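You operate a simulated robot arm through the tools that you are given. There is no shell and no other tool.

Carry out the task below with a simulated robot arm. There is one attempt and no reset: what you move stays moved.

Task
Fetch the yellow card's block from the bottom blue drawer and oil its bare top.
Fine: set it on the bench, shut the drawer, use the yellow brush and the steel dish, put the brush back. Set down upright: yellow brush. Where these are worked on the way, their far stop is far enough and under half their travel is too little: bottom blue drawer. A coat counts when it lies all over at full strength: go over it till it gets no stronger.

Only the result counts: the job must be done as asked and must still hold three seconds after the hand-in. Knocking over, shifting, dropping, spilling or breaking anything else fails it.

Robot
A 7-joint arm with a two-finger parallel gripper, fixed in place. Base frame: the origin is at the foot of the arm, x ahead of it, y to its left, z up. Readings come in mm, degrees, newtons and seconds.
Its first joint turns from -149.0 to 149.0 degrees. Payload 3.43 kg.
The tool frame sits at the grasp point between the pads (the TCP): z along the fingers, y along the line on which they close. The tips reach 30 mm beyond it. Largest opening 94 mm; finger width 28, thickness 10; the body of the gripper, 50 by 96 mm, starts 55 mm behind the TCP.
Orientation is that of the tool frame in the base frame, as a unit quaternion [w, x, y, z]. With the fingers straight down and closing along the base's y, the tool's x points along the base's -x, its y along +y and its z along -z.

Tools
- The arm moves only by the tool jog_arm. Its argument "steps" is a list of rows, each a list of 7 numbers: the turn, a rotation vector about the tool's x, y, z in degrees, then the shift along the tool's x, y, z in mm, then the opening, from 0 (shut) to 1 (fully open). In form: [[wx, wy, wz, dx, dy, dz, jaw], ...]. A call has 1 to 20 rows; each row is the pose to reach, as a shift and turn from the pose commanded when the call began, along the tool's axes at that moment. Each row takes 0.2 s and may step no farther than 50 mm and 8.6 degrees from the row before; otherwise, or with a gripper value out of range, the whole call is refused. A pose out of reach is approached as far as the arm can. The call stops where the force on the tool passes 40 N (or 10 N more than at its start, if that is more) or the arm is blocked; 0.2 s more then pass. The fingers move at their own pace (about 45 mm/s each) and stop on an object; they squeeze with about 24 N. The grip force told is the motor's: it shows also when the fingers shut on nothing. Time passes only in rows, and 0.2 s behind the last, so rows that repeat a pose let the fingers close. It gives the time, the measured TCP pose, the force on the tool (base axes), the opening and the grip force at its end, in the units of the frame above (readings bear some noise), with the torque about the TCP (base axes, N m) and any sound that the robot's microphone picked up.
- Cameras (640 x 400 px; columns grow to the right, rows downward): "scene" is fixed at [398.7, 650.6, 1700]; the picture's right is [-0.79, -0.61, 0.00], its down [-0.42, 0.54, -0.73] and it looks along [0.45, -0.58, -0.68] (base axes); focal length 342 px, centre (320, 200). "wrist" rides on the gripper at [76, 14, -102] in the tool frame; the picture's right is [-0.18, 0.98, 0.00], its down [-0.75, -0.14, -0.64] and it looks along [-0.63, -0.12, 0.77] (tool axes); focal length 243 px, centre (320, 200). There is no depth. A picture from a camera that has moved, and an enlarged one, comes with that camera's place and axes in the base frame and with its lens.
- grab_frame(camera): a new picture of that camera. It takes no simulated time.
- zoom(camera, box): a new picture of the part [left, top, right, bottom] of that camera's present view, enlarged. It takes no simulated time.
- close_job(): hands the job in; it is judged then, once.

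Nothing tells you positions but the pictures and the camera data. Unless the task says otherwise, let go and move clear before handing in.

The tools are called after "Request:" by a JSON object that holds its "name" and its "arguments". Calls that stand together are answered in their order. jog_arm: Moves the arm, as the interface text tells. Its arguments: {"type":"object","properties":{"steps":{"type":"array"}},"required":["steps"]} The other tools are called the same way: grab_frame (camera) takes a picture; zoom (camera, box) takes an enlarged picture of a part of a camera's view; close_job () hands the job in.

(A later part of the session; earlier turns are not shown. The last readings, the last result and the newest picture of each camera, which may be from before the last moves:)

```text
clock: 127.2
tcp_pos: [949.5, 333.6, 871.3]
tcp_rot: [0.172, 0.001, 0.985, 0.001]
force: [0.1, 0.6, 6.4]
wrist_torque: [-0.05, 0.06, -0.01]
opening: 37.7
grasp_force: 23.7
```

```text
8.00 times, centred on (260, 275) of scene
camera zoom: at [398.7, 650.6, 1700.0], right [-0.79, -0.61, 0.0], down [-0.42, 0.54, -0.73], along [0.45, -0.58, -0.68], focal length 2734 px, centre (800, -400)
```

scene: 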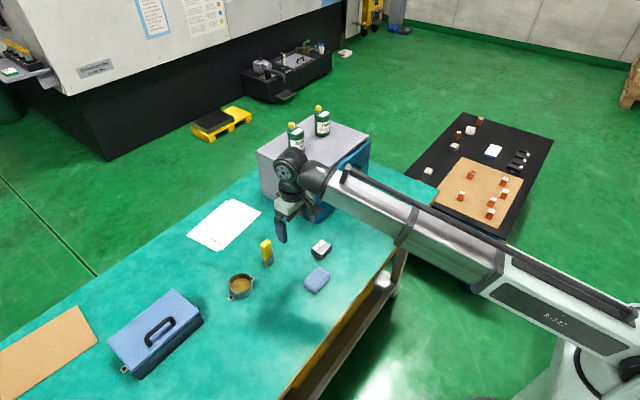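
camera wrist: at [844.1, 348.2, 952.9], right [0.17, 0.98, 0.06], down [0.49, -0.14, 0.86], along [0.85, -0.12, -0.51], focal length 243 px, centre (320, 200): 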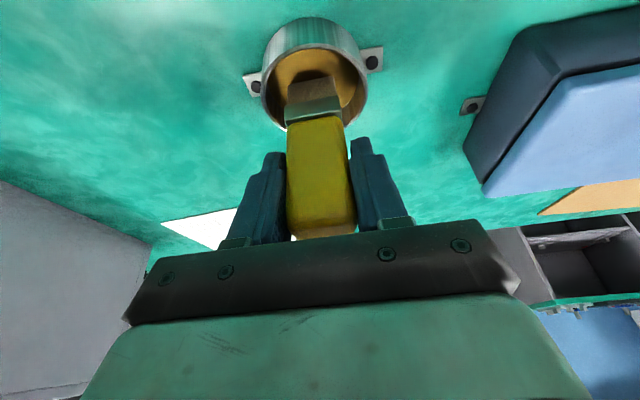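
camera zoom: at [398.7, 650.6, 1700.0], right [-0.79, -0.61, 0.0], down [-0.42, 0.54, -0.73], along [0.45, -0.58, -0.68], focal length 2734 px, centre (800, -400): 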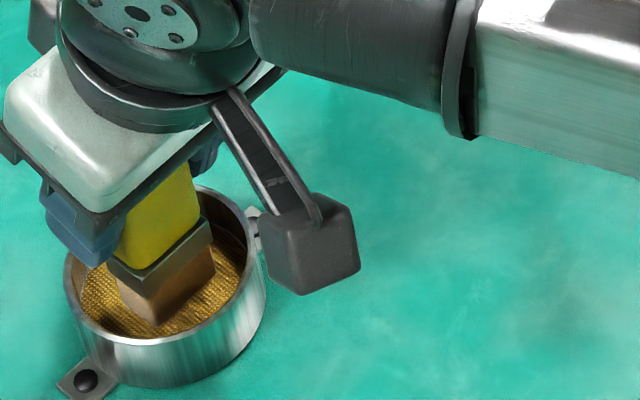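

The pad is touched with about 6 N and the bristles look wet. I hold briefly, then lift.

Request:
{"name": "jog_arm", "arguments": {"steps": [[0, 0, 0, 0, 0, 0, 0.1], [0, 0, 0, 0, 0, 0, 0.1], [0, 0, 0, -0.7, 0, -1.9, 0.1], [0, 0, 0, -2.7, 0, -7.5, 0.1], [0, 0, 0, -6, 0, -16.5, 0.1], [0, 0, 0, -9.5, 0, -26, 0.1], [0, 0, 0, -13, 0, -36, 0.1], [0, 0, 0, -16.8, 0, -46, 0.1], [0, 0, 0, -19.5, 0, -53.5, 0.1], [0, 0, 0, -20.5, 0, -56.4, 0.1], [0, 0, 0, -20.5, 0, -56.4, 0.1]]}}

Request:
{"name": "zoom", "arguments": {"camera": "scene", "box": [230, 230, 310, 300]}}

Request:
{"name": "zoom", "arguments": {"camera": "wrist", "box": [230, 10, 410, 140]}}

```text
clock: 129.6
tcp_pos: [950.8, 332.9, 929.9]
tcp_rot: [0.172, 0.001, 0.985, 0.001]
force: [-0.6, -0.1, -0.7]
wrist_torque: [-0.01, -0.03, 0.02]
opening: 37.5
grasp_force: 24.0
```

```text
5.71 times, centred on (270, 265) of scene
camera zoom: at [398.7, 650.6, 1700.0], right [-0.79, -0.61, 0.0], down [-0.42, 0.54, -0.73], along [0.45, -0.58, -0.68], focal length 1953 px, centre (606, -171)
```

zoom: 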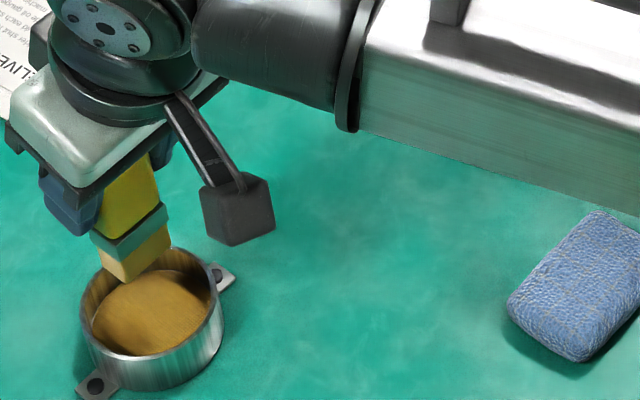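

```text
3.08 times, centred on (320, 75) of wrist
camera zoom: at [843.8, 348.2, 1001.4], right [0.17, 0.98, 0.06], down [0.49, -0.14, 0.86], along [0.85, -0.12, -0.51], focal length 746 px, centre (320, 585)
```

zoom: 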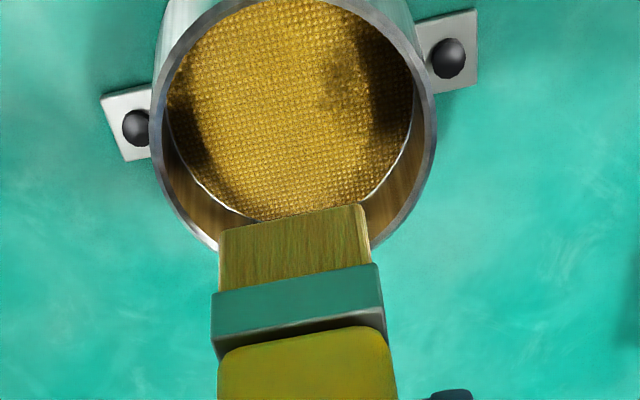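

The bristles are loaded (golden). I carry the brush over the block at height.

Request:
{"name": "jog_arm", "arguments": {"steps": [[0, 0, 0, 2, -5, -0.7, 0.1], [0, 0, 0, 6.5, -16.5, -2.4, 0.1], [0, 0, 0, 13.5, -34, -5, 0.1], [0, 0, 0, 21.5, -54.5, -7.8, 0.1], [0, 0, 0, 29.5, -75, -10.7, 0.1], [0, 0, 0, 37.5, -95.5, -13.6, 0.1], [0, 0, 0, 45.5, -116, -16.5, 0.1], [0, 0, 0, 53.5, -136.5, -19.5, 0.1], [0, 0, 0, 61.5, -157, -22.4, 0.1], [0, 0, 0, 69.5, -177.5, -25.3, 0.1], [0, 0, 0, 77.5, -197.5, -28.2, 0.1], [0, 0, 0, 85.5, -217.5, -31, 0.1], [0, 0, 0, 93, -236.5, -33.8, 0.1], [0, 0, 0, 99, -252, -36, 0.1], [0, 0, 0, 102.5, -261, -37.3, 0.1], [0, 0, 0, 103.4, -263, -37.6, 0.1], [0, 0, 0, 103.4, -263, -37.6, 0.1]]}}

Request:
{"name": "grab_frame", "arguments": {"camera": "wrist"}}

Request:
{"name": "zoom", "arguments": {"camera": "scene", "box": [270, 200, 370, 290]}}

```text
clock: 133.2
tcp_pos: [840.0, 69.6, 930.7]
tcp_rot: [0.173, 0.0, 0.985, 0.001]
force: [-0.7, -0.3, -0.4]
wrist_torque: [-0.01, -0.02, -0.01]
opening: 37.8
grasp_force: 24.0
```

```text
taken
camera wrist: at [733.3, 84.8, 1000.8], right [0.17, 0.98, 0.06], down [0.49, -0.14, 0.86], along [0.85, -0.12, -0.51], focal length 243 px, centre (320, 200)
```

wrist: 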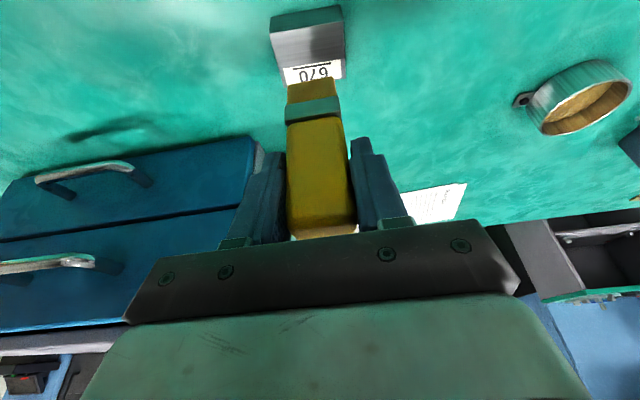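

```text
4.44 times, centred on (320, 245) of scene
camera zoom: at [398.7, 650.6, 1700.0], right [-0.79, -0.61, 0.0], down [-0.42, 0.54, -0.73], along [0.45, -0.58, -0.68], focal length 1519 px, centre (320, 0)
```

zoom: 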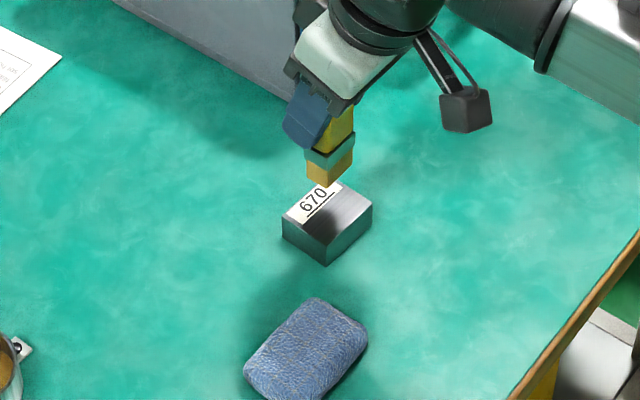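

I zoom to measure the block's top relative to the brush.

Request:
{"name": "zoom", "arguments": {"camera": "wrist", "box": [240, 0, 400, 110]}}

Request:
{"name": "zoom", "arguments": {"camera": "scene", "box": [300, 225, 360, 265]}}

```text
3.64 times, centred on (320, 55) of wrist
camera zoom: at [733.3, 84.8, 1000.8], right [0.17, 0.98, 0.06], down [0.49, -0.14, 0.86], along [0.85, -0.12, -0.51], focal length 882 px, centre (320, 727)
```

zoom: 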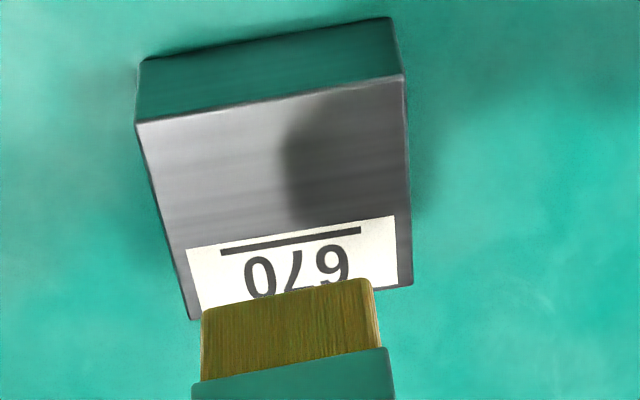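

```text
10.00 times, centred on (330, 245) of scene
camera zoom: at [398.7, 650.6, 1700.0], right [-0.79, -0.61, 0.0], down [-0.42, 0.54, -0.73], along [0.45, -0.58, -0.68], focal length 3418 px, centre (220, -250)
```

zoom: 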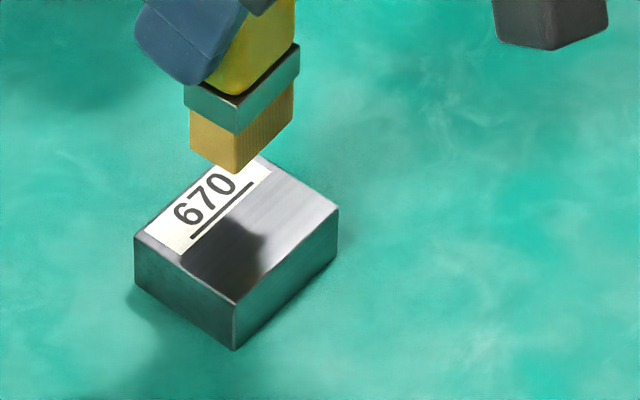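

Block top spans about x 819–863, y 44–97 at z≈805. I go to the first stroke start (−x edge, −y end) just above the surface.

Request:
{"name": "jog_arm", "arguments": {"steps": [[0, 0, 0, 3, -6, -0.5, 0.1], [0, 0, 0, 8, -15, -1.5, 0.1], [0, 0, 0, 12.2, -24.6, -3, 0.1], [0, 0, 0, 15, -24.6, 6, 0.1], [0, 0, 0, 18.5, -24.6, 15, 0.1], [0, 0, 0, 22, -24.6, 24, 0.1], [0, 0, 0, 25, -24.6, 31.5, 0.1], [0, 0, 0, 26.8, -24.6, 35.7, 0.1], [0, 0, 0, 26.8, -24.6, 35.7, 0.1]]}}

Request:
{"name": "zoom", "arguments": {"camera": "wrist", "box": [240, 20, 400, 150]}}

Request:
{"name": "zoom", "arguments": {"camera": "scene", "box": [290, 215, 370, 275]}}

```text
clock: 135.2
tcp_pos: [826.4, 45.1, 886.3]
tcp_rot: [0.173, 0.0, 0.985, 0.001]
force: [-0.4, 0.1, -0.7]
wrist_torque: [0.02, -0.03, -0.02]
opening: 37.9
grasp_force: 24.0
```

```text
3.08 times, centred on (320, 85) of wrist
camera zoom: at [720.9, 60.6, 957.5], right [0.17, 0.98, 0.06], down [0.49, -0.14, 0.86], along [0.85, -0.12, -0.51], focal length 746 px, centre (320, 554)
```

zoom: 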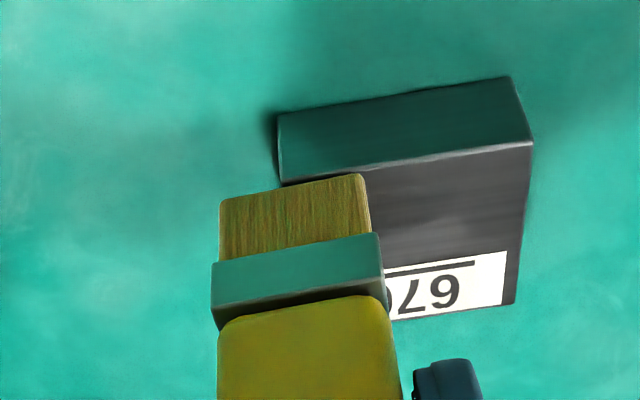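

```text
6.67 times, centred on (330, 245) of scene
camera zoom: at [398.7, 650.6, 1700.0], right [-0.79, -0.61, 0.0], down [-0.42, 0.54, -0.73], along [0.45, -0.58, -0.68], focal length 2279 px, centre (253, -100)
```

zoom: 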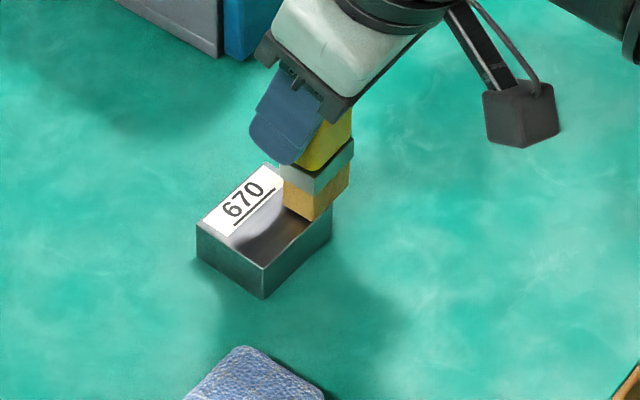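

Positioned over the corner. I lower by millimetres to light contact.

Request:
{"name": "jog_arm", "arguments": {"steps": [[0, 0, 0, 0.34, 0, 0.94, 0.1], [0, 0, 0, 0.68, 0, 1.9, 0.1], [0, 0, 0, 0.68, 0, 1.9, 0.1]]}}

Request:
{"name": "jog_arm", "arguments": {"steps": [[0, 0, 0, 0.34, 0, 0.94, 0.1], [0, 0, 0, 0.34, 0, 0.94, 0.1]]}}

Request:
{"name": "jog_arm", "arguments": {"steps": [[0, 0, 0, 0.34, 0, 0.94, 0.1], [0, 0, 0, 0.34, 0, 0.94, 0.1]]}}

```text
clock: 136.0
tcp_pos: [826.9, 46.2, 885.3]
tcp_rot: [0.173, 0.001, 0.985, 0.0]
force: [-0.7, 0.6, -0.9]
wrist_torque: [0.01, -0.01, 0.01]
opening: 37.6
grasp_force: 24.3
```

```text
clock: 136.6
tcp_pos: [826.7, 46.3, 884.3]
tcp_rot: [0.174, 0.001, 0.985, 0.0]
force: [-0.1, -0.3, 13.5]
wrist_torque: [0.02, 0.04, 0.02]
opening: 38.1
grasp_force: 24.2
```

```text
clock: 137.2
tcp_pos: [827.6, 45.6, 883.8]
tcp_rot: [0.173, 0.0, 0.985, 0.0]
force: [1.4, -1.3, 17.4]
wrist_torque: [0.0, -0.06, -0.03]
opening: 37.8
grasp_force: 24.2
```

Contact with about 17 N — a bit much; I ease to a few newtons and make the first stroke along +y.

Request:
{"name": "jog_arm", "arguments": {"steps": [[0, 0, 0, -0.3, 0, -0.85, 0.1], [0, 0, 0, -0.3, 0, -0.85, 0.1]]}}

Request:
{"name": "jog_arm", "arguments": {"steps": [[0, 0, 0, 0, 2, 0, 0.1], [0, 0, 0, 0, 6, 0, 0.1], [0, 0, 0, 0, 10, 0, 0.1], [0, 0, 0, 0, 14, 0, 0.1], [0, 0, 0, 0, 18, 0, 0.1], [0, 0, 0, 0, 22, 0, 0.1], [0, 0, 0, 0, 26, 0, 0.1], [0, 0, 0, 0, 30, 0, 0.1], [0, 0, 0, 0, 34, 0, 0.1], [0, 0, 0, 0, 38, 0, 0.1], [0, 0, 0, 0, 42, 0, 0.1], [0, 0, 0, 0, 46, 0, 0.1], [0, 0, 0, 0, 48, 0, 0.1]]}}

Request:
{"name": "zoom", "arguments": {"camera": "scene", "box": [290, 215, 370, 275]}}

Request:
{"name": "zoom", "arguments": {"camera": "wrist", "box": [240, 20, 400, 150]}}

```text
clock: 137.8
tcp_pos: [826.3, 46.5, 883.9]
tcp_rot: [0.172, 0.0, 0.985, 0.001]
force: [2.3, -1.0, 5.1]
wrist_torque: [-0.05, -0.17, 0.01]
opening: 37.7
grasp_force: 23.7
```

```text
clock: 140.6
tcp_pos: [827.1, 93.5, 884.9]
tcp_rot: [0.172, 0.0, 0.985, 0.001]
force: [-0.1, 0.2, -1.0]
wrist_torque: [0.02, -0.05, -0.03]
opening: 37.6
grasp_force: 23.8
```

```text
6.67 times, centred on (330, 245) of scene
camera zoom: at [398.7, 650.6, 1700.0], right [-0.79, -0.61, 0.0], down [-0.42, 0.54, -0.73], along [0.45, -0.58, -0.68], focal length 2279 px, centre (253, -100)
```

zoom: 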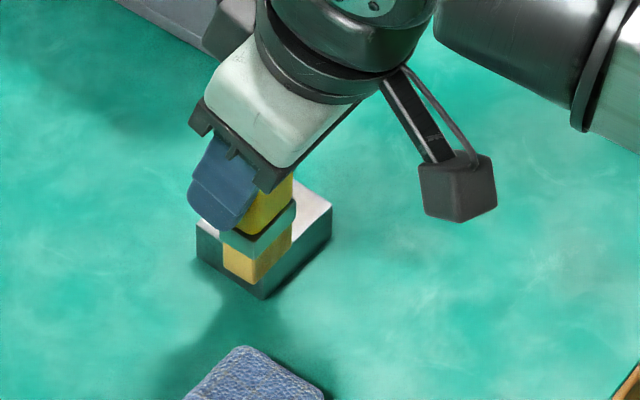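

```text
3.08 times, centred on (320, 85) of wrist
camera zoom: at [720.7, 108.8, 954.7], right [0.17, 0.98, 0.06], down [0.49, -0.14, 0.86], along [0.85, -0.12, -0.51], focal length 746 px, centre (320, 554)
```

zoom: 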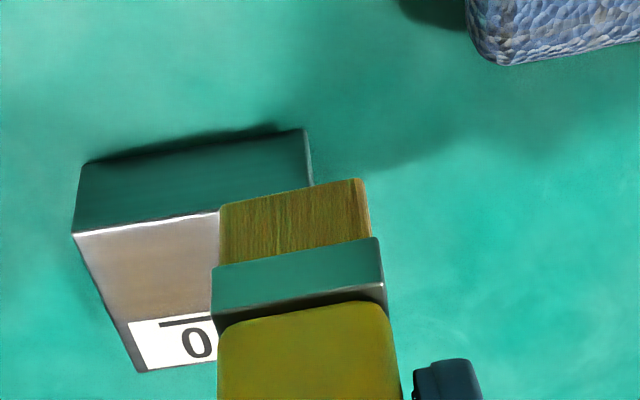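

One stroke done, the contact was light at the end. I lift to look at what the stroke did.

Request:
{"name": "jog_arm", "arguments": {"steps": [[0, 0, 0, -2, 3, -5.6, 0.1], [0, 0, 0, -6, 8, -16.5, 0.1], [0, 0, 0, -9.5, 20, -26, 0.1], [0, 0, 0, -11, 36, -30, 0.1], [0, 0, 0, -11, 50, -30, 0.1], [0, 0, 0, -11, 54, -30, 0.1]]}}

Request:
{"name": "grab_frame", "arguments": {"camera": "wrist"}}

Request:
{"name": "zoom", "arguments": {"camera": "scene", "box": [290, 215, 370, 275]}}

Request:
{"name": "zoom", "arguments": {"camera": "wrist", "box": [100, 20, 300, 160]}}

```text
clock: 142.0
tcp_pos: [826.5, 148.6, 916.9]
tcp_rot: [0.172, 0.002, 0.985, 0.0]
force: [0.1, -0.4, -1.6]
wrist_torque: [-0.02, 0.01, -0.01]
opening: 37.8
grasp_force: 23.9
```

```text
taken
camera wrist: at [720.7, 162.4, 987.2], right [0.17, 0.98, 0.06], down [0.49, -0.14, 0.86], along [0.85, -0.12, -0.51], focal length 243 px, centre (320, 200)
```

wrist: 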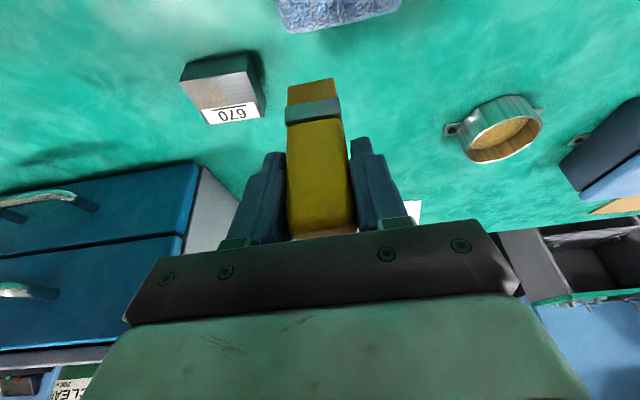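

```text
6.67 times, centred on (330, 245) of scene
camera zoom: at [398.7, 650.6, 1700.0], right [-0.79, -0.61, 0.0], down [-0.42, 0.54, -0.73], along [0.45, -0.58, -0.68], focal length 2279 px, centre (253, -100)
```

zoom: 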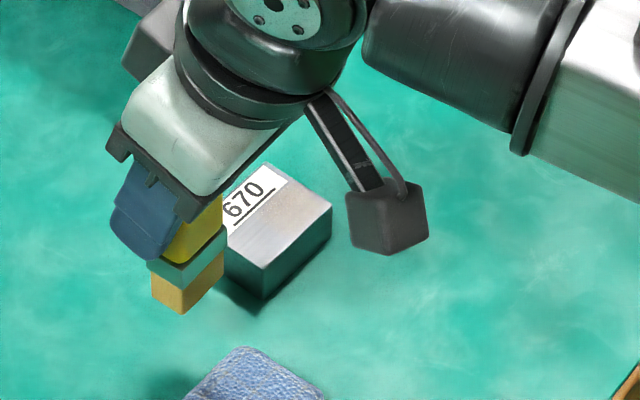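

```text
2.86 times, centred on (200, 90) of wrist
camera zoom: at [720.7, 162.4, 987.2], right [0.17, 0.98, 0.06], down [0.49, -0.14, 0.86], along [0.85, -0.12, -0.51], focal length 693 px, centre (663, 514)
```

zoom: 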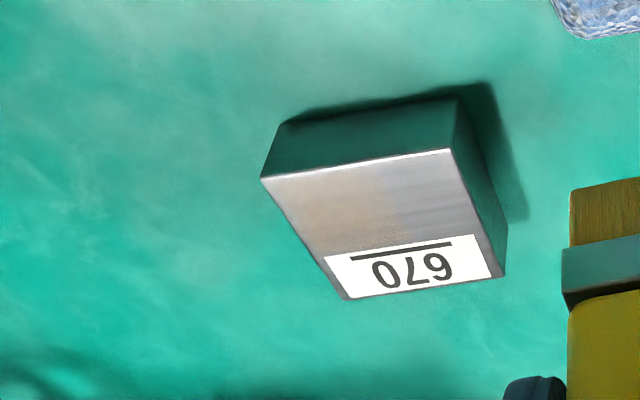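

A faint coat shows only on the −y half, where there was contact pressure; the block hasn't moved. I'll repeat with slightly more pressure, going back and forth along y.

Request:
{"name": "jog_arm", "arguments": {"steps": [[0, 0, 0, 0, -10, 0, 0.1], [0, 0, 0, 0, -26, 0, 0.1], [0, 0, 0, 0, -42, 0, 0.1], [0, 0, 0, 0, -52, 0, 0.1], [0, 0, 0, 3, -54, 8, 0.1], [0, 0, 0, 6, -54, 17, 0.1], [0, 0, 0, 9, -54, 25, 0.1], [0, 0, 0, 10.6, -54, 29, 0.1], [0, 0, 0, 11.3, -54, 31.1, 0.1], [0, 0, 0, 11.3, -54, 31.1, 0.1]]}}

```text
clock: 144.2
tcp_pos: [827.0, 94.0, 884.5]
tcp_rot: [0.173, 0.001, 0.985, 0.002]
force: [-1.0, 1.0, 9.4]
wrist_torque: [-0.05, 0.13, 0.02]
opening: 37.8
grasp_force: 23.8
```

Contact at about 9 N. I stroke toward −y, then step over and stroke back.

Request:
{"name": "jog_arm", "arguments": {"steps": [[0, 0, 0, 0, -2, 0, 0.1], [0, 0, 0, 0, -6, 0, 0.1], [0, 0, 0, 0, -10, 0, 0.1], [0, 0, 0, 0, -14, 0, 0.1], [0, 0, 0, 0, -18, 0, 0.1], [0, 0, 0, 0, -22, 0, 0.1], [0, 0, 0, 0, -26, 0, 0.1], [0, 0, 0, 0, -30, 0, 0.1], [0, 0, 0, 0, -34, 0, 0.1], [0, 0, 0, 0, -38, 0, 0.1], [0, 0, 0, 0, -42, 0, 0.1], [0, 0, 0, 0, -46, 0, 0.1], [0, 0, 0, 0, -48, 0, 0.1]]}}

Request:
{"name": "zoom", "arguments": {"camera": "wrist", "box": [240, 20, 400, 150]}}

Request:
{"name": "zoom", "arguments": {"camera": "scene", "box": [290, 215, 370, 275]}}

```text
clock: 147.0
tcp_pos: [826.7, 45.9, 883.5]
tcp_rot: [0.173, 0.0, 0.985, 0.001]
force: [0.4, 1.7, 4.9]
wrist_torque: [0.13, 0.0, 0.0]
opening: 37.8
grasp_force: 24.3
```

```text
3.08 times, centred on (320, 85) of wrist
camera zoom: at [720.6, 60.1, 953.8], right [0.17, 0.98, 0.06], down [0.49, -0.14, 0.86], along [0.85, -0.12, -0.51], focal length 746 px, centre (320, 554)
```

zoom: 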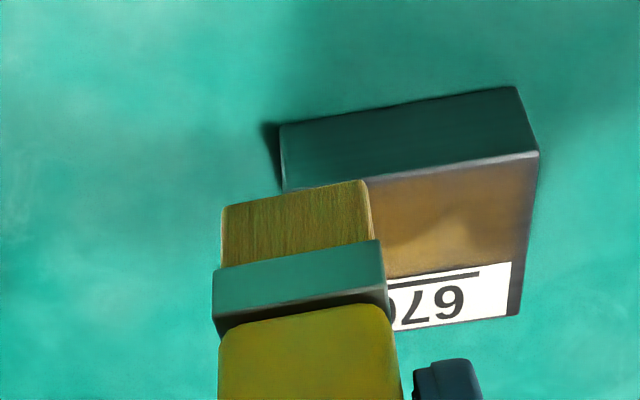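

```text
6.67 times, centred on (330, 245) of scene
camera zoom: at [398.7, 650.6, 1700.0], right [-0.79, -0.61, 0.0], down [-0.42, 0.54, -0.73], along [0.45, -0.58, -0.68], focal length 2279 px, centre (253, -100)
```

zoom: 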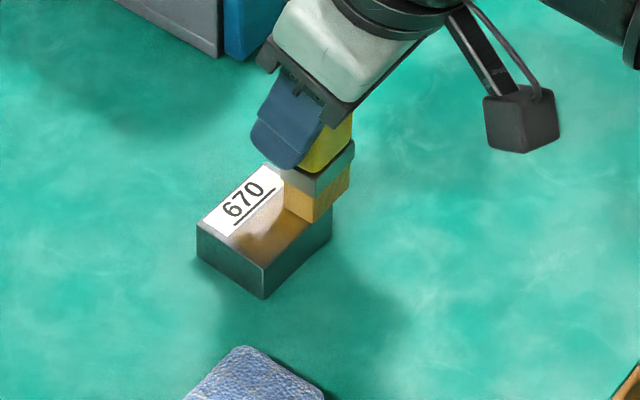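

The coat is now clearly golden on the bare area (the label stays clean). I step +10 mm in x and stroke back along +y.

Request:
{"name": "jog_arm", "arguments": {"steps": [[0, 0, 0, -3.8, 0, 1.4, 0.1], [0, 0, 0, -7.5, 0, 2.7, 0.1], [0, 0, 0, -9.4, 0, 3.4, 0.1], [0, 0, 0, -9.4, 4, 3.4, 0.1], [0, 0, 0, -9.4, 8, 3.4, 0.1], [0, 0, 0, -9.4, 12, 3.4, 0.1], [0, 0, 0, -9.4, 16, 3.4, 0.1], [0, 0, 0, -9.4, 20, 3.4, 0.1], [0, 0, 0, -9.4, 24, 3.4, 0.1], [0, 0, 0, -9.4, 28, 3.4, 0.1], [0, 0, 0, -9.4, 32, 3.4, 0.1], [0, 0, 0, -9.4, 36, 3.4, 0.1], [0, 0, 0, -9.4, 40, 3.4, 0.1], [0, 0, 0, -9.4, 44, 3.4, 0.1], [0, 0, 0, -9.4, 48, 3.4, 0.1], [0, 0, 0, -9.4, 50, 3.4, 0.1]]}}

Request:
{"name": "zoom", "arguments": {"camera": "wrist", "box": [240, 20, 400, 150]}}

Request:
{"name": "zoom", "arguments": {"camera": "scene", "box": [290, 215, 370, 275]}}

```text
clock: 150.4
tcp_pos: [837.8, 95.9, 883.3]
tcp_rot: [0.173, 0.0, 0.985, 0.001]
force: [0.2, -0.6, 2.4]
wrist_torque: [-0.08, 0.0, 0.03]
opening: 37.8
grasp_force: 24.3
```

```text
3.08 times, centred on (320, 85) of wrist
camera zoom: at [730.4, 110.5, 953.7], right [0.17, 0.98, 0.06], down [0.49, -0.14, 0.86], along [0.85, -0.12, -0.51], focal length 746 px, centre (320, 554)
```

zoom: 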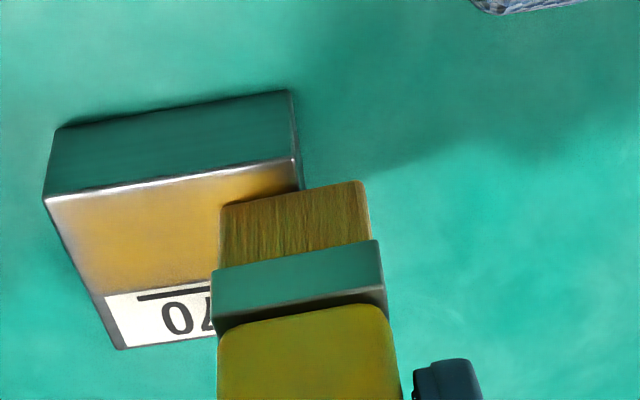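

```text
6.67 times, centred on (330, 245) of scene
camera zoom: at [398.7, 650.6, 1700.0], right [-0.79, -0.61, 0.0], down [-0.42, 0.54, -0.73], along [0.45, -0.58, -0.68], focal length 2279 px, centre (253, -100)
```

zoom: 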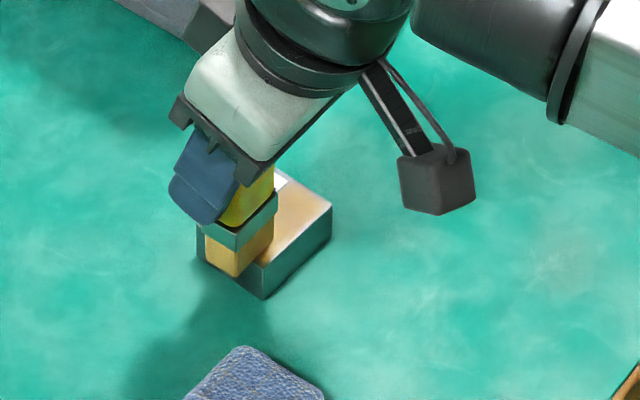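

Strong golden coat is building. Next a pass nearer the label (+8 mm in x), stroking −y.

Request:
{"name": "jog_arm", "arguments": {"steps": [[0, 0, 0, -3.8, 0, 1.5, 0.1], [0, 0, 0, -7.5, 0, 3, 0.1], [0, 0, 0, -7.5, -4, 3, 0.1], [0, 0, 0, -7.5, -8, 3, 0.1], [0, 0, 0, -7.5, -12, 3, 0.1], [0, 0, 0, -7.5, -16, 3, 0.1], [0, 0, 0, -7.5, -20, 3, 0.1], [0, 0, 0, -7.5, -24, 3, 0.1], [0, 0, 0, -7.5, -28, 3, 0.1], [0, 0, 0, -7.5, -32, 3, 0.1], [0, 0, 0, -7.5, -36, 3, 0.1], [0, 0, 0, -7.5, -40, 3, 0.1], [0, 0, 0, -7.5, -44, 3, 0.1], [0, 0, 0, -7.5, -48, 3, 0.1], [0, 0, 0, -7.5, -52, 3, 0.1], [0, 0, 0, -7.5, -54, 3, 0.1]]}}

Request:
{"name": "zoom", "arguments": {"camera": "wrist", "box": [240, 20, 400, 150]}}

Request:
{"name": "zoom", "arguments": {"camera": "scene", "box": [290, 215, 370, 275]}}

```text
clock: 153.8
tcp_pos: [843.5, 41.4, 883.6]
tcp_rot: [0.173, 0.001, 0.985, 0.0]
force: [-0.1, 2.0, 3.3]
wrist_torque: [0.14, 0.03, -0.01]
opening: 37.7
grasp_force: 23.4
```

```text
3.08 times, centred on (320, 85) of wrist
camera zoom: at [738.6, 56.5, 953.6], right [0.17, 0.98, 0.07], down [0.49, -0.14, 0.86], along [0.85, -0.12, -0.51], focal length 746 px, centre (320, 554)
```

zoom: 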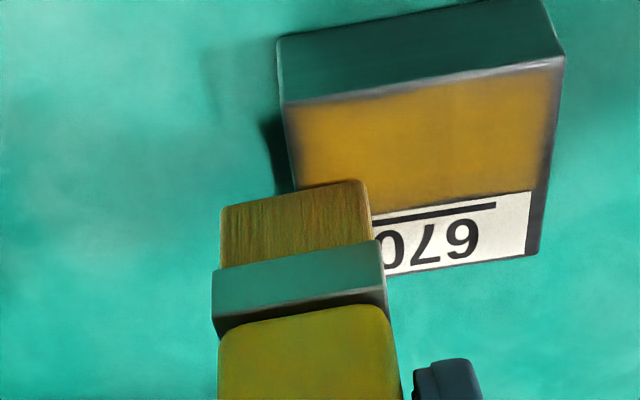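

```text
6.67 times, centred on (330, 245) of scene
camera zoom: at [398.7, 650.6, 1700.0], right [-0.79, -0.61, 0.0], down [-0.42, 0.54, -0.73], along [0.45, -0.58, -0.68], focal length 2279 px, centre (253, -100)
```

zoom: 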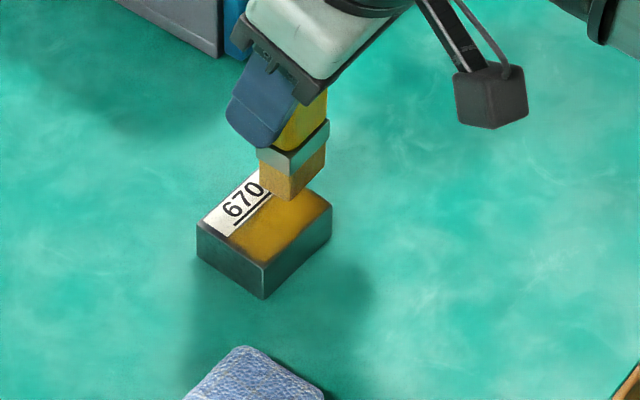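

The bare top is nearly all golden, with paler edges. I make edge passes: out to the −x edge and a full-length stroke +y.

Request:
{"name": "jog_arm", "arguments": {"steps": [[0, 0, 0, 4, 0, -1.45, 0.1], [0, 0, 0, 8, 0, -2.9, 0.1], [0, 0, 0, 12, 0, -4.35, 0.1], [0, 0, 0, 16, 0, -5.8, 0.1], [0, 0, 0, 20.7, 0, -7.4, 0.1], [0, 0, 0, 20.7, 4, -7.4, 0.1], [0, 0, 0, 20.7, 8, -7.4, 0.1], [0, 0, 0, 20.7, 12, -7.4, 0.1], [0, 0, 0, 20.7, 16, -7.4, 0.1], [0, 0, 0, 20.7, 20, -7.4, 0.1], [0, 0, 0, 20.7, 24, -7.4, 0.1], [0, 0, 0, 20.7, 28, -7.4, 0.1], [0, 0, 0, 20.7, 32, -7.4, 0.1], [0, 0, 0, 20.7, 36, -7.4, 0.1], [0, 0, 0, 20.7, 40, -7.4, 0.1], [0, 0, 0, 20.7, 44, -7.4, 0.1], [0, 0, 0, 20.7, 48, -7.4, 0.1], [0, 0, 0, 20.7, 52, -7.4, 0.1], [0, 0, 0, 20.7, 55, -7.4, 0.1], [0, 0, 0, 20.7, 58, -7.4, 0.1]]}}

Request:
{"name": "zoom", "arguments": {"camera": "wrist", "box": [200, 20, 400, 160]}}

```text
clock: 158.0
tcp_pos: [823.7, 98.7, 883.7]
tcp_rot: [0.173, 0.0, 0.985, 0.001]
force: [-1.1, -1.2, 0.1]
wrist_torque: [-0.03, -0.02, -0.02]
opening: 37.9
grasp_force: 24.2
```

```text
2.86 times, centred on (300, 90) of wrist
camera zoom: at [717.1, 114.7, 953.9], right [0.17, 0.98, 0.06], down [0.49, -0.14, 0.86], along [0.85, -0.12, -0.51], focal length 693 px, centre (377, 514)
```

zoom: 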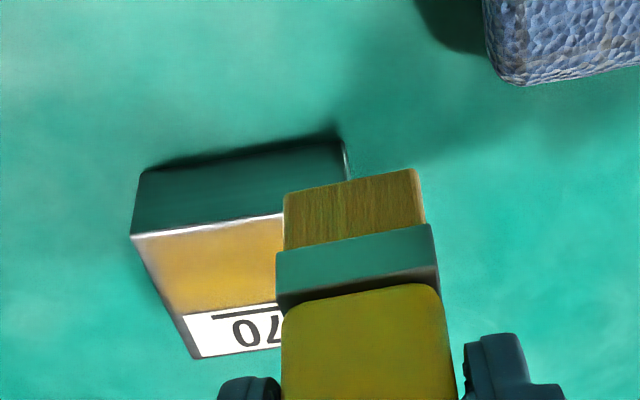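

I lift off and go back to the dish to reload before a second round.

Request:
{"name": "jog_arm", "arguments": {"steps": [[0, 0, 0, -1, 0, -3, 0.1], [0, 0, 0, -4, 0, -11, 0.1], [0, 0, 0, -8, 0, -22, 0.1], [0, 0, 0, -12, 0, -33, 0.1], [0, 0, 0, -15, 2, -41, 0.1], [0, 0, 0, -18, 7, -42.5, 0.1], [0, 0, 0, -24, 18, -40.5, 0.1], [0, 0, 0, -33, 36, -37, 0.1], [0, 0, 0, -43, 56, -33, 0.1], [0, 0, 0, -53, 76, -29.5, 0.1], [0, 0, 0, -63, 96, -26, 0.1], [0, 0, 0, -73, 116, -22, 0.1], [0, 0, 0, -83, 136, -18.5, 0.1], [0, 0, 0, -93, 156, -15, 0.1], [0, 0, 0, -103, 176, -11, 0.1], [0, 0, 0, -113, 195, -7.5, 0.1], [0, 0, 0, -122, 212, -4.2, 0.1], [0, 0, 0, -129, 225, -1.8, 0.1], [0, 0, 0, -134, 233, -0.1, 0.1], [0, 0, 0, -134.6, 235, 0.1, 0.1]]}}

Request:
{"name": "zoom", "arguments": {"camera": "scene", "box": [290, 215, 370, 275]}}

Request:
{"name": "grab_frame", "arguments": {"camera": "wrist"}}

```text
clock: 162.2
tcp_pos: [950.4, 335.5, 928.6]
tcp_rot: [0.173, 0.001, 0.985, 0.001]
force: [0.4, -0.7, -1.5]
wrist_torque: [0.0, -0.03, 0.0]
opening: 37.8
grasp_force: 23.9
```

```text
6.67 times, centred on (330, 245) of scene
camera zoom: at [398.7, 650.6, 1700.0], right [-0.79, -0.61, 0.0], down [-0.42, 0.54, -0.73], along [0.45, -0.58, -0.68], focal length 2279 px, centre (253, -100)
```

zoom: 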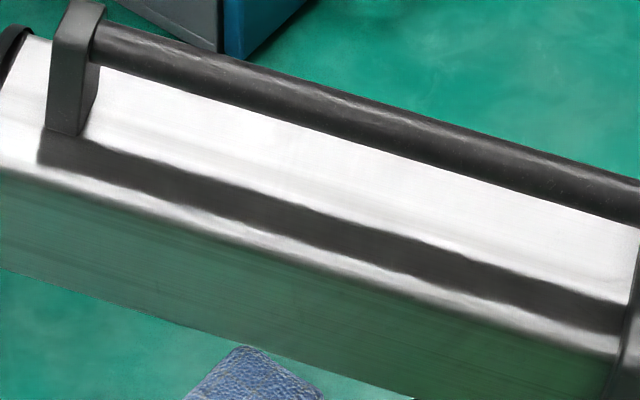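

```text
taken
camera wrist: at [843.7, 349.9, 999.9], right [0.17, 0.98, 0.06], down [0.49, -0.14, 0.86], along [0.85, -0.12, -0.51], focal length 243 px, centre (320, 200)
```

wrist: 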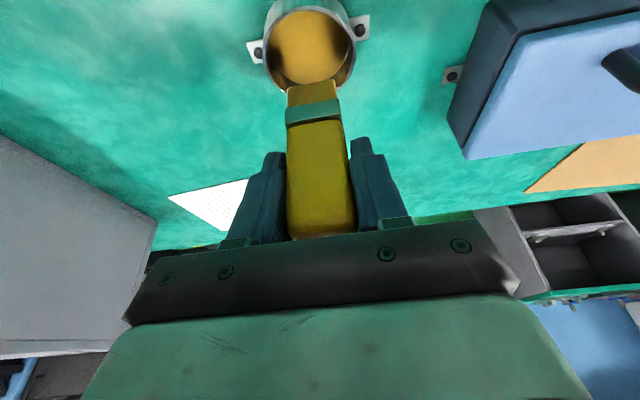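

Over the dish again. I lower onto the pad to reload.

Request:
{"name": "jog_arm", "arguments": {"steps": [[0, 0, 0, 1, -0.7, 3, 0.1], [0, 0, 0, 4, -1.5, 11, 0.1], [0, 0, 0, 8, -1.5, 22, 0.1], [0, 0, 0, 12, -1.5, 33, 0.1], [0, 0, 0, 15, -1.5, 41.5, 0.1], [0, 0, 0, 17.2, -1.5, 47.3, 0.1], [0, 0, 0, 18.4, -1.5, 50.6, 0.1], [0, 0, 0, 19.1, -1.5, 52.6, 0.1], [0, 0, 0, 19.4, -1.5, 53.6, 0.1], [0, 0, 0, 19.4, -1.5, 53.6, 0.1], [0, 0, 0, 19.4, -1.5, 53.6, 0.1]]}}

```text
clock: 164.6
tcp_pos: [949.7, 333.5, 872.1]
tcp_rot: [0.173, 0.001, 0.985, 0.001]
force: [-0.2, 0.0, -0.3]
wrist_torque: [0.02, -0.04, -0.02]
opening: 37.8
grasp_force: 24.1
```

Request:
{"name": "jog_arm", "arguments": {"steps": [[0, 0, 0, 0.34, 0, 0.94, 0.1], [0, 0, 0, 0.68, 0, 1.88, 0.1], [0, 0, 0, 0.68, 0, 1.88, 0.1], [0, 0, 0, 0.68, 0, 1.88, 0.1]]}}

Request:
{"name": "zoom", "arguments": {"camera": "wrist", "box": [230, 10, 410, 140]}}

```text
clock: 165.6
tcp_pos: [949.7, 333.5, 871.0]
tcp_rot: [0.173, 0.001, 0.985, 0.0]
force: [-0.3, -0.3, -0.3]
wrist_torque: [0.02, 0.0, -0.03]
opening: 37.8
grasp_force: 24.0
```

```text
3.08 times, centred on (320, 75) of wrist
camera zoom: at [843.5, 347.8, 940.7], right [0.17, 0.98, 0.06], down [0.49, -0.14, 0.86], along [0.85, -0.12, -0.51], focal length 746 px, centre (320, 585)
```

zoom: 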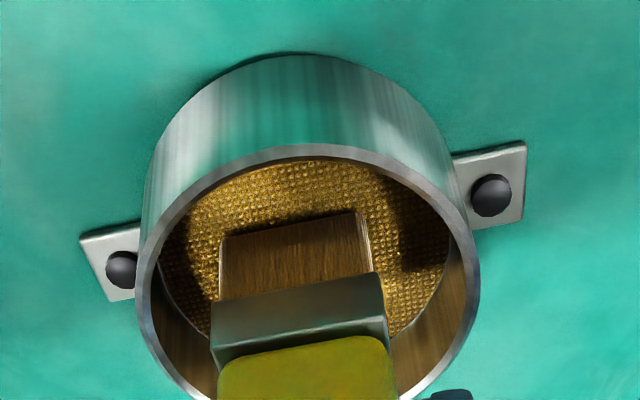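

No contact yet (the brush may have slid up a little in the grip). I lower a bit more.

Request:
{"name": "jog_arm", "arguments": {"steps": [[0, 0, 0, 0.34, 0, 0.94, 0.1], [0, 0, 0, 0.5, 0, 1.4, 0.1], [0, 0, 0, 0.5, 0, 1.4, 0.1]]}}

Request:
{"name": "jog_arm", "arguments": {"steps": [[0, 0, 0, 0.34, 0, 0.94, 0.1], [0, 0, 0, 0.34, 0, 0.94, 0.1], [0, 0, 0, 0.34, 0, 0.94, 0.1]]}}

```text
clock: 166.4
tcp_pos: [950.5, 334.6, 868.8]
tcp_rot: [0.172, 0.001, 0.985, 0.001]
force: [-0.7, -0.2, 0.5]
wrist_torque: [-0.04, 0.08, 0.03]
opening: 37.7
grasp_force: 24.2
```

```text
clock: 167.2
tcp_pos: [949.4, 333.8, 869.4]
tcp_rot: [0.174, 0.001, 0.985, 0.001]
force: [0.5, -0.1, 12.4]
wrist_torque: [-0.07, 0.0, 0.04]
opening: 37.3
grasp_force: 24.0
```

Good contact (12 N) — reloaded. I hold briefly, then lift and return to the block.

Request:
{"name": "jog_arm", "arguments": {"steps": [[0, 0, 0, 0, 0, 0, 0.1], [0, 0, 0, -0.7, 0, -1.9, 0.1], [0, 0, 0, -2.7, 0, -7.5, 0.1], [0, 0, 0, -6, 0, -16.5, 0.1], [0, 0, 0, -9.5, 0, -26, 0.1], [0, 0, 0, -13, 0, -36, 0.1], [0, 0, 0, -16.8, 0, -46, 0.1], [0, 0, 0, -19.5, 0, -53.5, 0.1], [0, 0, 0, -20.5, 0, -56.4, 0.1], [0, 0, 0, -20.5, 0, -56.4, 0.1]]}}

Request:
{"name": "grab_frame", "arguments": {"camera": "wrist"}}

```text
clock: 169.4
tcp_pos: [949.6, 333.6, 928.0]
tcp_rot: [0.173, 0.002, 0.985, 0.0]
force: [-1.2, -0.3, -0.3]
wrist_torque: [0.02, -0.01, 0.01]
opening: 37.7
grasp_force: 24.2
```

```text
taken
camera wrist: at [843.8, 347.8, 998.7], right [0.17, 0.98, 0.06], down [0.49, -0.14, 0.86], along [0.85, -0.12, -0.51], focal length 243 px, centre (320, 200)
```

wrist: 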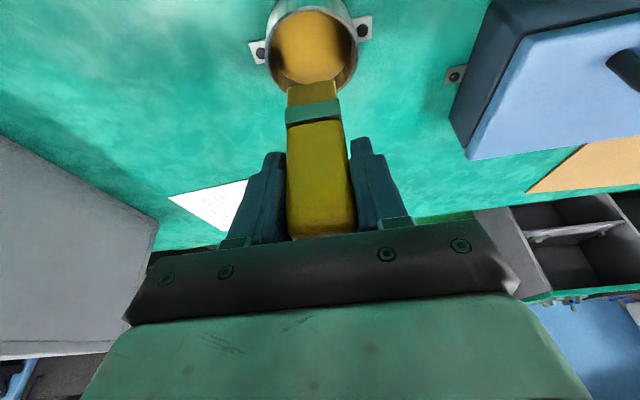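

I return to beside the block and look at the coat first.

Request:
{"name": "jog_arm", "arguments": {"steps": [[0, 0, 0, 2, -4, -0.7, 0.1], [0, 0, 0, 7, -14, -2.5, 0.1], [0, 0, 0, 15, -29, -5.4, 0.1], [0, 0, 0, 25, -48, -9, 0.1], [0, 0, 0, 35, -67, -12.6, 0.1], [0, 0, 0, 45, -87, -16.2, 0.1], [0, 0, 0, 55, -106, -19.9, 0.1], [0, 0, 0, 65, -125, -23.5, 0.1], [0, 0, 0, 75, -145, -27, 0.1], [0, 0, 0, 85, -164, -30.7, 0.1], [0, 0, 0, 94, -181, -34, 0.1], [0, 0, 0, 102, -196, -36.8, 0.1], [0, 0, 0, 107, -206, -38.6, 0.1], [0, 0, 0, 108, -208, -39, 0.1], [0, 0, 0, 108, -208, -39, 0.1]]}}

Request:
{"name": "grab_frame", "arguments": {"camera": "wrist"}}

Request:
{"name": "zoom", "arguments": {"camera": "wrist", "box": [180, 0, 340, 110]}}

Request:
{"name": "zoom", "arguments": {"camera": "scene", "box": [290, 215, 370, 275]}}

```text
clock: 172.6
tcp_pos: [834.4, 125.2, 927.6]
tcp_rot: [0.173, 0.001, 0.985, 0.0]
force: [-1.0, 0.3, -0.9]
wrist_torque: [-0.01, 0.04, -0.02]
opening: 37.6
grasp_force: 24.4
```

```text
taken
camera wrist: at [728.5, 139.7, 997.6], right [0.17, 0.98, 0.06], down [0.49, -0.14, 0.86], along [0.85, -0.12, -0.51], focal length 243 px, centre (320, 200)
```

wrist: 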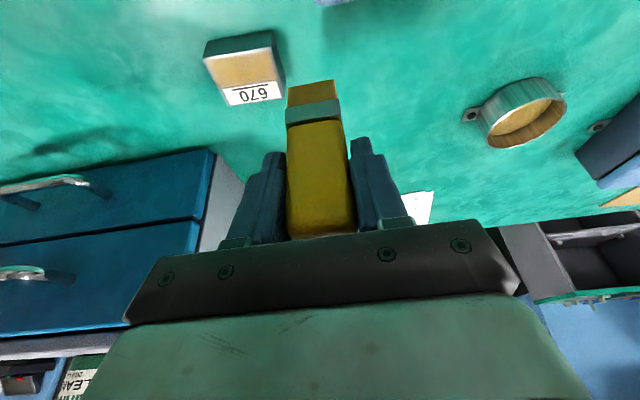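

```text
3.64 times, centred on (260, 55) of wrist
camera zoom: at [728.5, 139.7, 997.6], right [0.17, 0.98, 0.06], down [0.49, -0.14, 0.86], along [0.85, -0.12, -0.51], focal length 882 px, centre (538, 727)
```

zoom: 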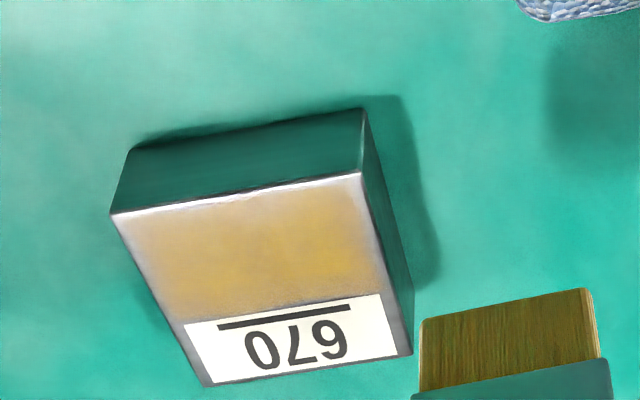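

```text
6.67 times, centred on (330, 245) of scene
camera zoom: at [398.7, 650.6, 1700.0], right [-0.79, -0.61, 0.0], down [-0.42, 0.54, -0.73], along [0.45, -0.58, -0.68], focal length 2279 px, centre (253, -100)
```

zoom: 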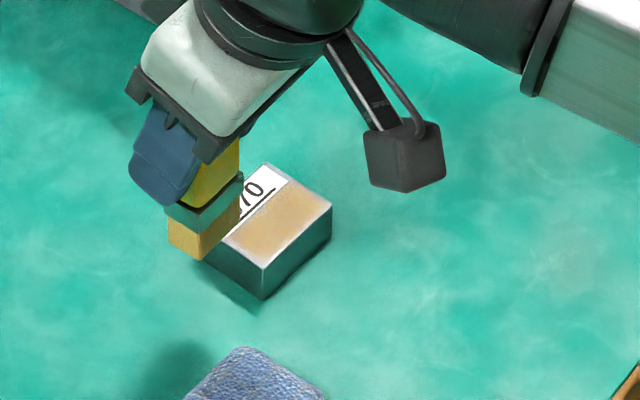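

The centre is golden; the edges and the strip by the label are paler. I start a second round at the −x edge, +y end.

Request:
{"name": "jog_arm", "arguments": {"steps": [[0, 0, 0, 4, -8, -1.4, 0.1], [0, 0, 0, 8, -18, -2.8, 0.1], [0, 0, 0, 9.8, -26, -3.6, 0.1], [0, 0, 0, 12, -26, 3, 0.1], [0, 0, 0, 15, -26, 11, 0.1], [0, 0, 0, 18, -26, 19, 0.1], [0, 0, 0, 21, -26, 27, 0.1], [0, 0, 0, 23.5, -26, 34, 0.1], [0, 0, 0, 24.8, -26, 37.4, 0.1], [0, 0, 0, 24.8, -26, 37.4, 0.1]]}}

Request:
{"name": "jog_arm", "arguments": {"steps": [[0, 0, 0, 0.34, 0, 0.94, 0.1], [0, 0, 0, 0.68, 0, 1.9, 0.1], [0, 0, 0, 0.68, 0, 1.9, 0.1]]}}

```text
clock: 174.8
tcp_pos: [823.9, 99.8, 883.7]
tcp_rot: [0.172, 0.0, 0.985, 0.001]
force: [0.4, -0.3, -1.1]
wrist_torque: [0.0, -0.03, 0.0]
opening: 37.6
grasp_force: 24.3
```

```text
clock: 175.6
tcp_pos: [824.7, 99.8, 883.3]
tcp_rot: [0.174, 0.0, 0.985, 0.002]
force: [-1.7, 1.6, 17.6]
wrist_torque: [-0.04, 0.09, -0.03]
opening: 37.6
grasp_force: 23.4
```

Contact; I ease slightly and stroke −y along the −x edge, then step in and come back.

Request:
{"name": "jog_arm", "arguments": {"steps": [[0, 0, 0, -0.2, 0, -0.5, 0.1], [0, 0, 0, -0.2, -4, -0.5, 0.1], [0, 0, 0, -0.2, -8, -0.5, 0.1], [0, 0, 0, -0.2, -12, -0.5, 0.1], [0, 0, 0, -0.2, -16, -0.5, 0.1], [0, 0, 0, -0.2, -20, -0.5, 0.1], [0, 0, 0, -0.2, -24, -0.5, 0.1], [0, 0, 0, -0.2, -28, -0.5, 0.1], [0, 0, 0, -0.2, -32, -0.5, 0.1], [0, 0, 0, -0.2, -36, -0.5, 0.1], [0, 0, 0, -0.2, -40, -0.5, 0.1], [0, 0, 0, -0.2, -44, -0.5, 0.1], [0, 0, 0, -0.2, -48, -0.5, 0.1], [0, 0, 0, -0.2, -52, -0.5, 0.1], [0, 0, 0, -0.2, -56, -0.5, 0.1], [0, 0, 0, -0.2, -58, -0.5, 0.1]]}}

Request:
{"name": "zoom", "arguments": {"camera": "wrist", "box": [240, 0, 440, 150]}}

```text
clock: 179.0
tcp_pos: [824.2, 42.2, 883.3]
tcp_rot: [0.173, 0.001, 0.985, 0.001]
force: [-1.0, 3.3, 8.2]
wrist_torque: [0.24, 0.06, -0.01]
opening: 37.5
grasp_force: 24.2
```

```text
2.67 times, centred on (340, 75) of wrist
camera zoom: at [717.7, 56.2, 952.8], right [0.17, 0.98, 0.07], down [0.49, -0.14, 0.86], along [0.85, -0.12, -0.51], focal length 647 px, centre (267, 533)
```

zoom: 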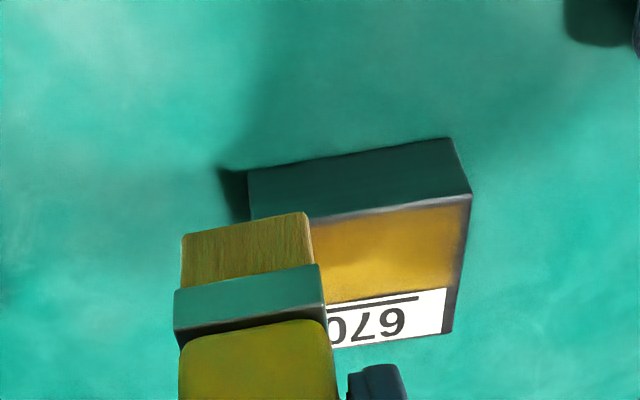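

The −x edge is now filled. Next lane (+9 mm), stroking +y.

Request:
{"name": "jog_arm", "arguments": {"steps": [[0, 0, 0, -4.2, 0, 1.55, 0.1], [0, 0, 0, -8.5, 0, 3.1, 0.1], [0, 0, 0, -8.5, 4, 3.1, 0.1], [0, 0, 0, -8.5, 8, 3.1, 0.1], [0, 0, 0, -8.5, 12, 3.1, 0.1], [0, 0, 0, -8.5, 16, 3.1, 0.1], [0, 0, 0, -8.5, 20, 3.1, 0.1], [0, 0, 0, -8.5, 24, 3.1, 0.1], [0, 0, 0, -8.5, 28, 3.1, 0.1], [0, 0, 0, -8.5, 32, 3.1, 0.1], [0, 0, 0, -8.5, 36, 3.1, 0.1], [0, 0, 0, -8.5, 40, 3.1, 0.1], [0, 0, 0, -8.5, 44, 3.1, 0.1], [0, 0, 0, -8.5, 48, 3.1, 0.1], [0, 0, 0, -8.5, 52, 3.1, 0.1], [0, 0, 0, -8.5, 56, 3.1, 0.1], [0, 0, 0, -8.5, 58, 3.1, 0.1]]}}

Request:
{"name": "jog_arm", "arguments": {"steps": [[0, 0, 0, -4.2, 0, 1.65, 0.1], [0, 0, 0, -8.5, 0, 3.3, 0.1], [0, 0, 0, -8.5, -4, 3.3, 0.1], [0, 0, 0, -8.5, -8, 3.3, 0.1], [0, 0, 0, -8.5, -12, 3.3, 0.1], [0, 0, 0, -8.5, -16, 3.3, 0.1], [0, 0, 0, -8.5, -20, 3.3, 0.1], [0, 0, 0, -8.5, -24, 3.3, 0.1], [0, 0, 0, -8.5, -28, 3.3, 0.1], [0, 0, 0, -8.5, -32, 3.3, 0.1], [0, 0, 0, -8.5, -36, 3.3, 0.1], [0, 0, 0, -8.5, -40, 3.3, 0.1], [0, 0, 0, -8.5, -44, 3.3, 0.1], [0, 0, 0, -8.5, -48, 3.3, 0.1], [0, 0, 0, -8.5, -52, 3.3, 0.1], [0, 0, 0, -8.5, -56, 3.3, 0.1], [0, 0, 0, -8.5, -58, 3.3, 0.1]]}}

Request:
{"name": "zoom", "arguments": {"camera": "wrist", "box": [240, 0, 440, 150]}}

Request:
{"name": "zoom", "arguments": {"camera": "scene", "box": [290, 215, 370, 275]}}

```text
clock: 182.6
tcp_pos: [834.1, 100.5, 882.7]
tcp_rot: [0.171, 0.001, 0.985, 0.001]
force: [0.2, -1.0, 3.8]
wrist_torque: [-0.11, 0.05, -0.03]
opening: 37.7
grasp_force: 24.0
```

```text
clock: 186.2
tcp_pos: [842.4, 42.2, 881.1]
tcp_rot: [0.173, 0.001, 0.985, 0.002]
force: [0.1, 1.7, 4.1]
wrist_torque: [0.16, 0.0, 0.0]
opening: 38.1
grasp_force: 23.8
```

```text
2.67 times, centred on (340, 75) of wrist
camera zoom: at [736.0, 56.2, 952.4], right [0.17, 0.98, 0.07], down [0.49, -0.14, 0.86], along [0.85, -0.12, -0.51], focal length 647 px, centre (267, 533)
```

zoom: 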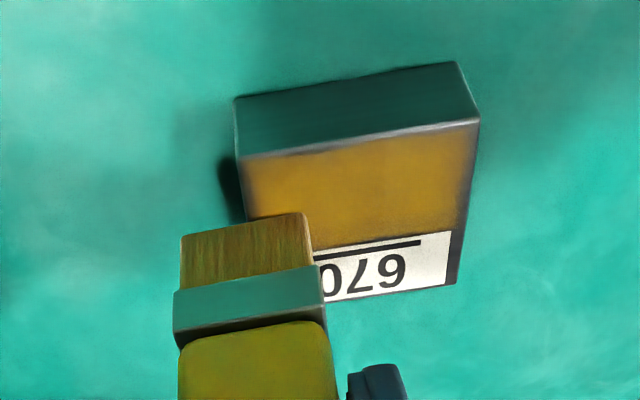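

```text
6.67 times, centred on (330, 245) of scene
camera zoom: at [398.7, 650.6, 1700.0], right [-0.79, -0.61, 0.0], down [-0.42, 0.54, -0.73], along [0.45, -0.58, -0.68], focal length 2279 px, centre (253, -100)
```

zoom: 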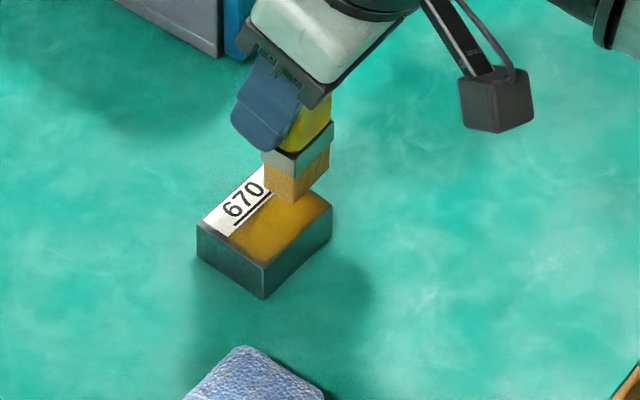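

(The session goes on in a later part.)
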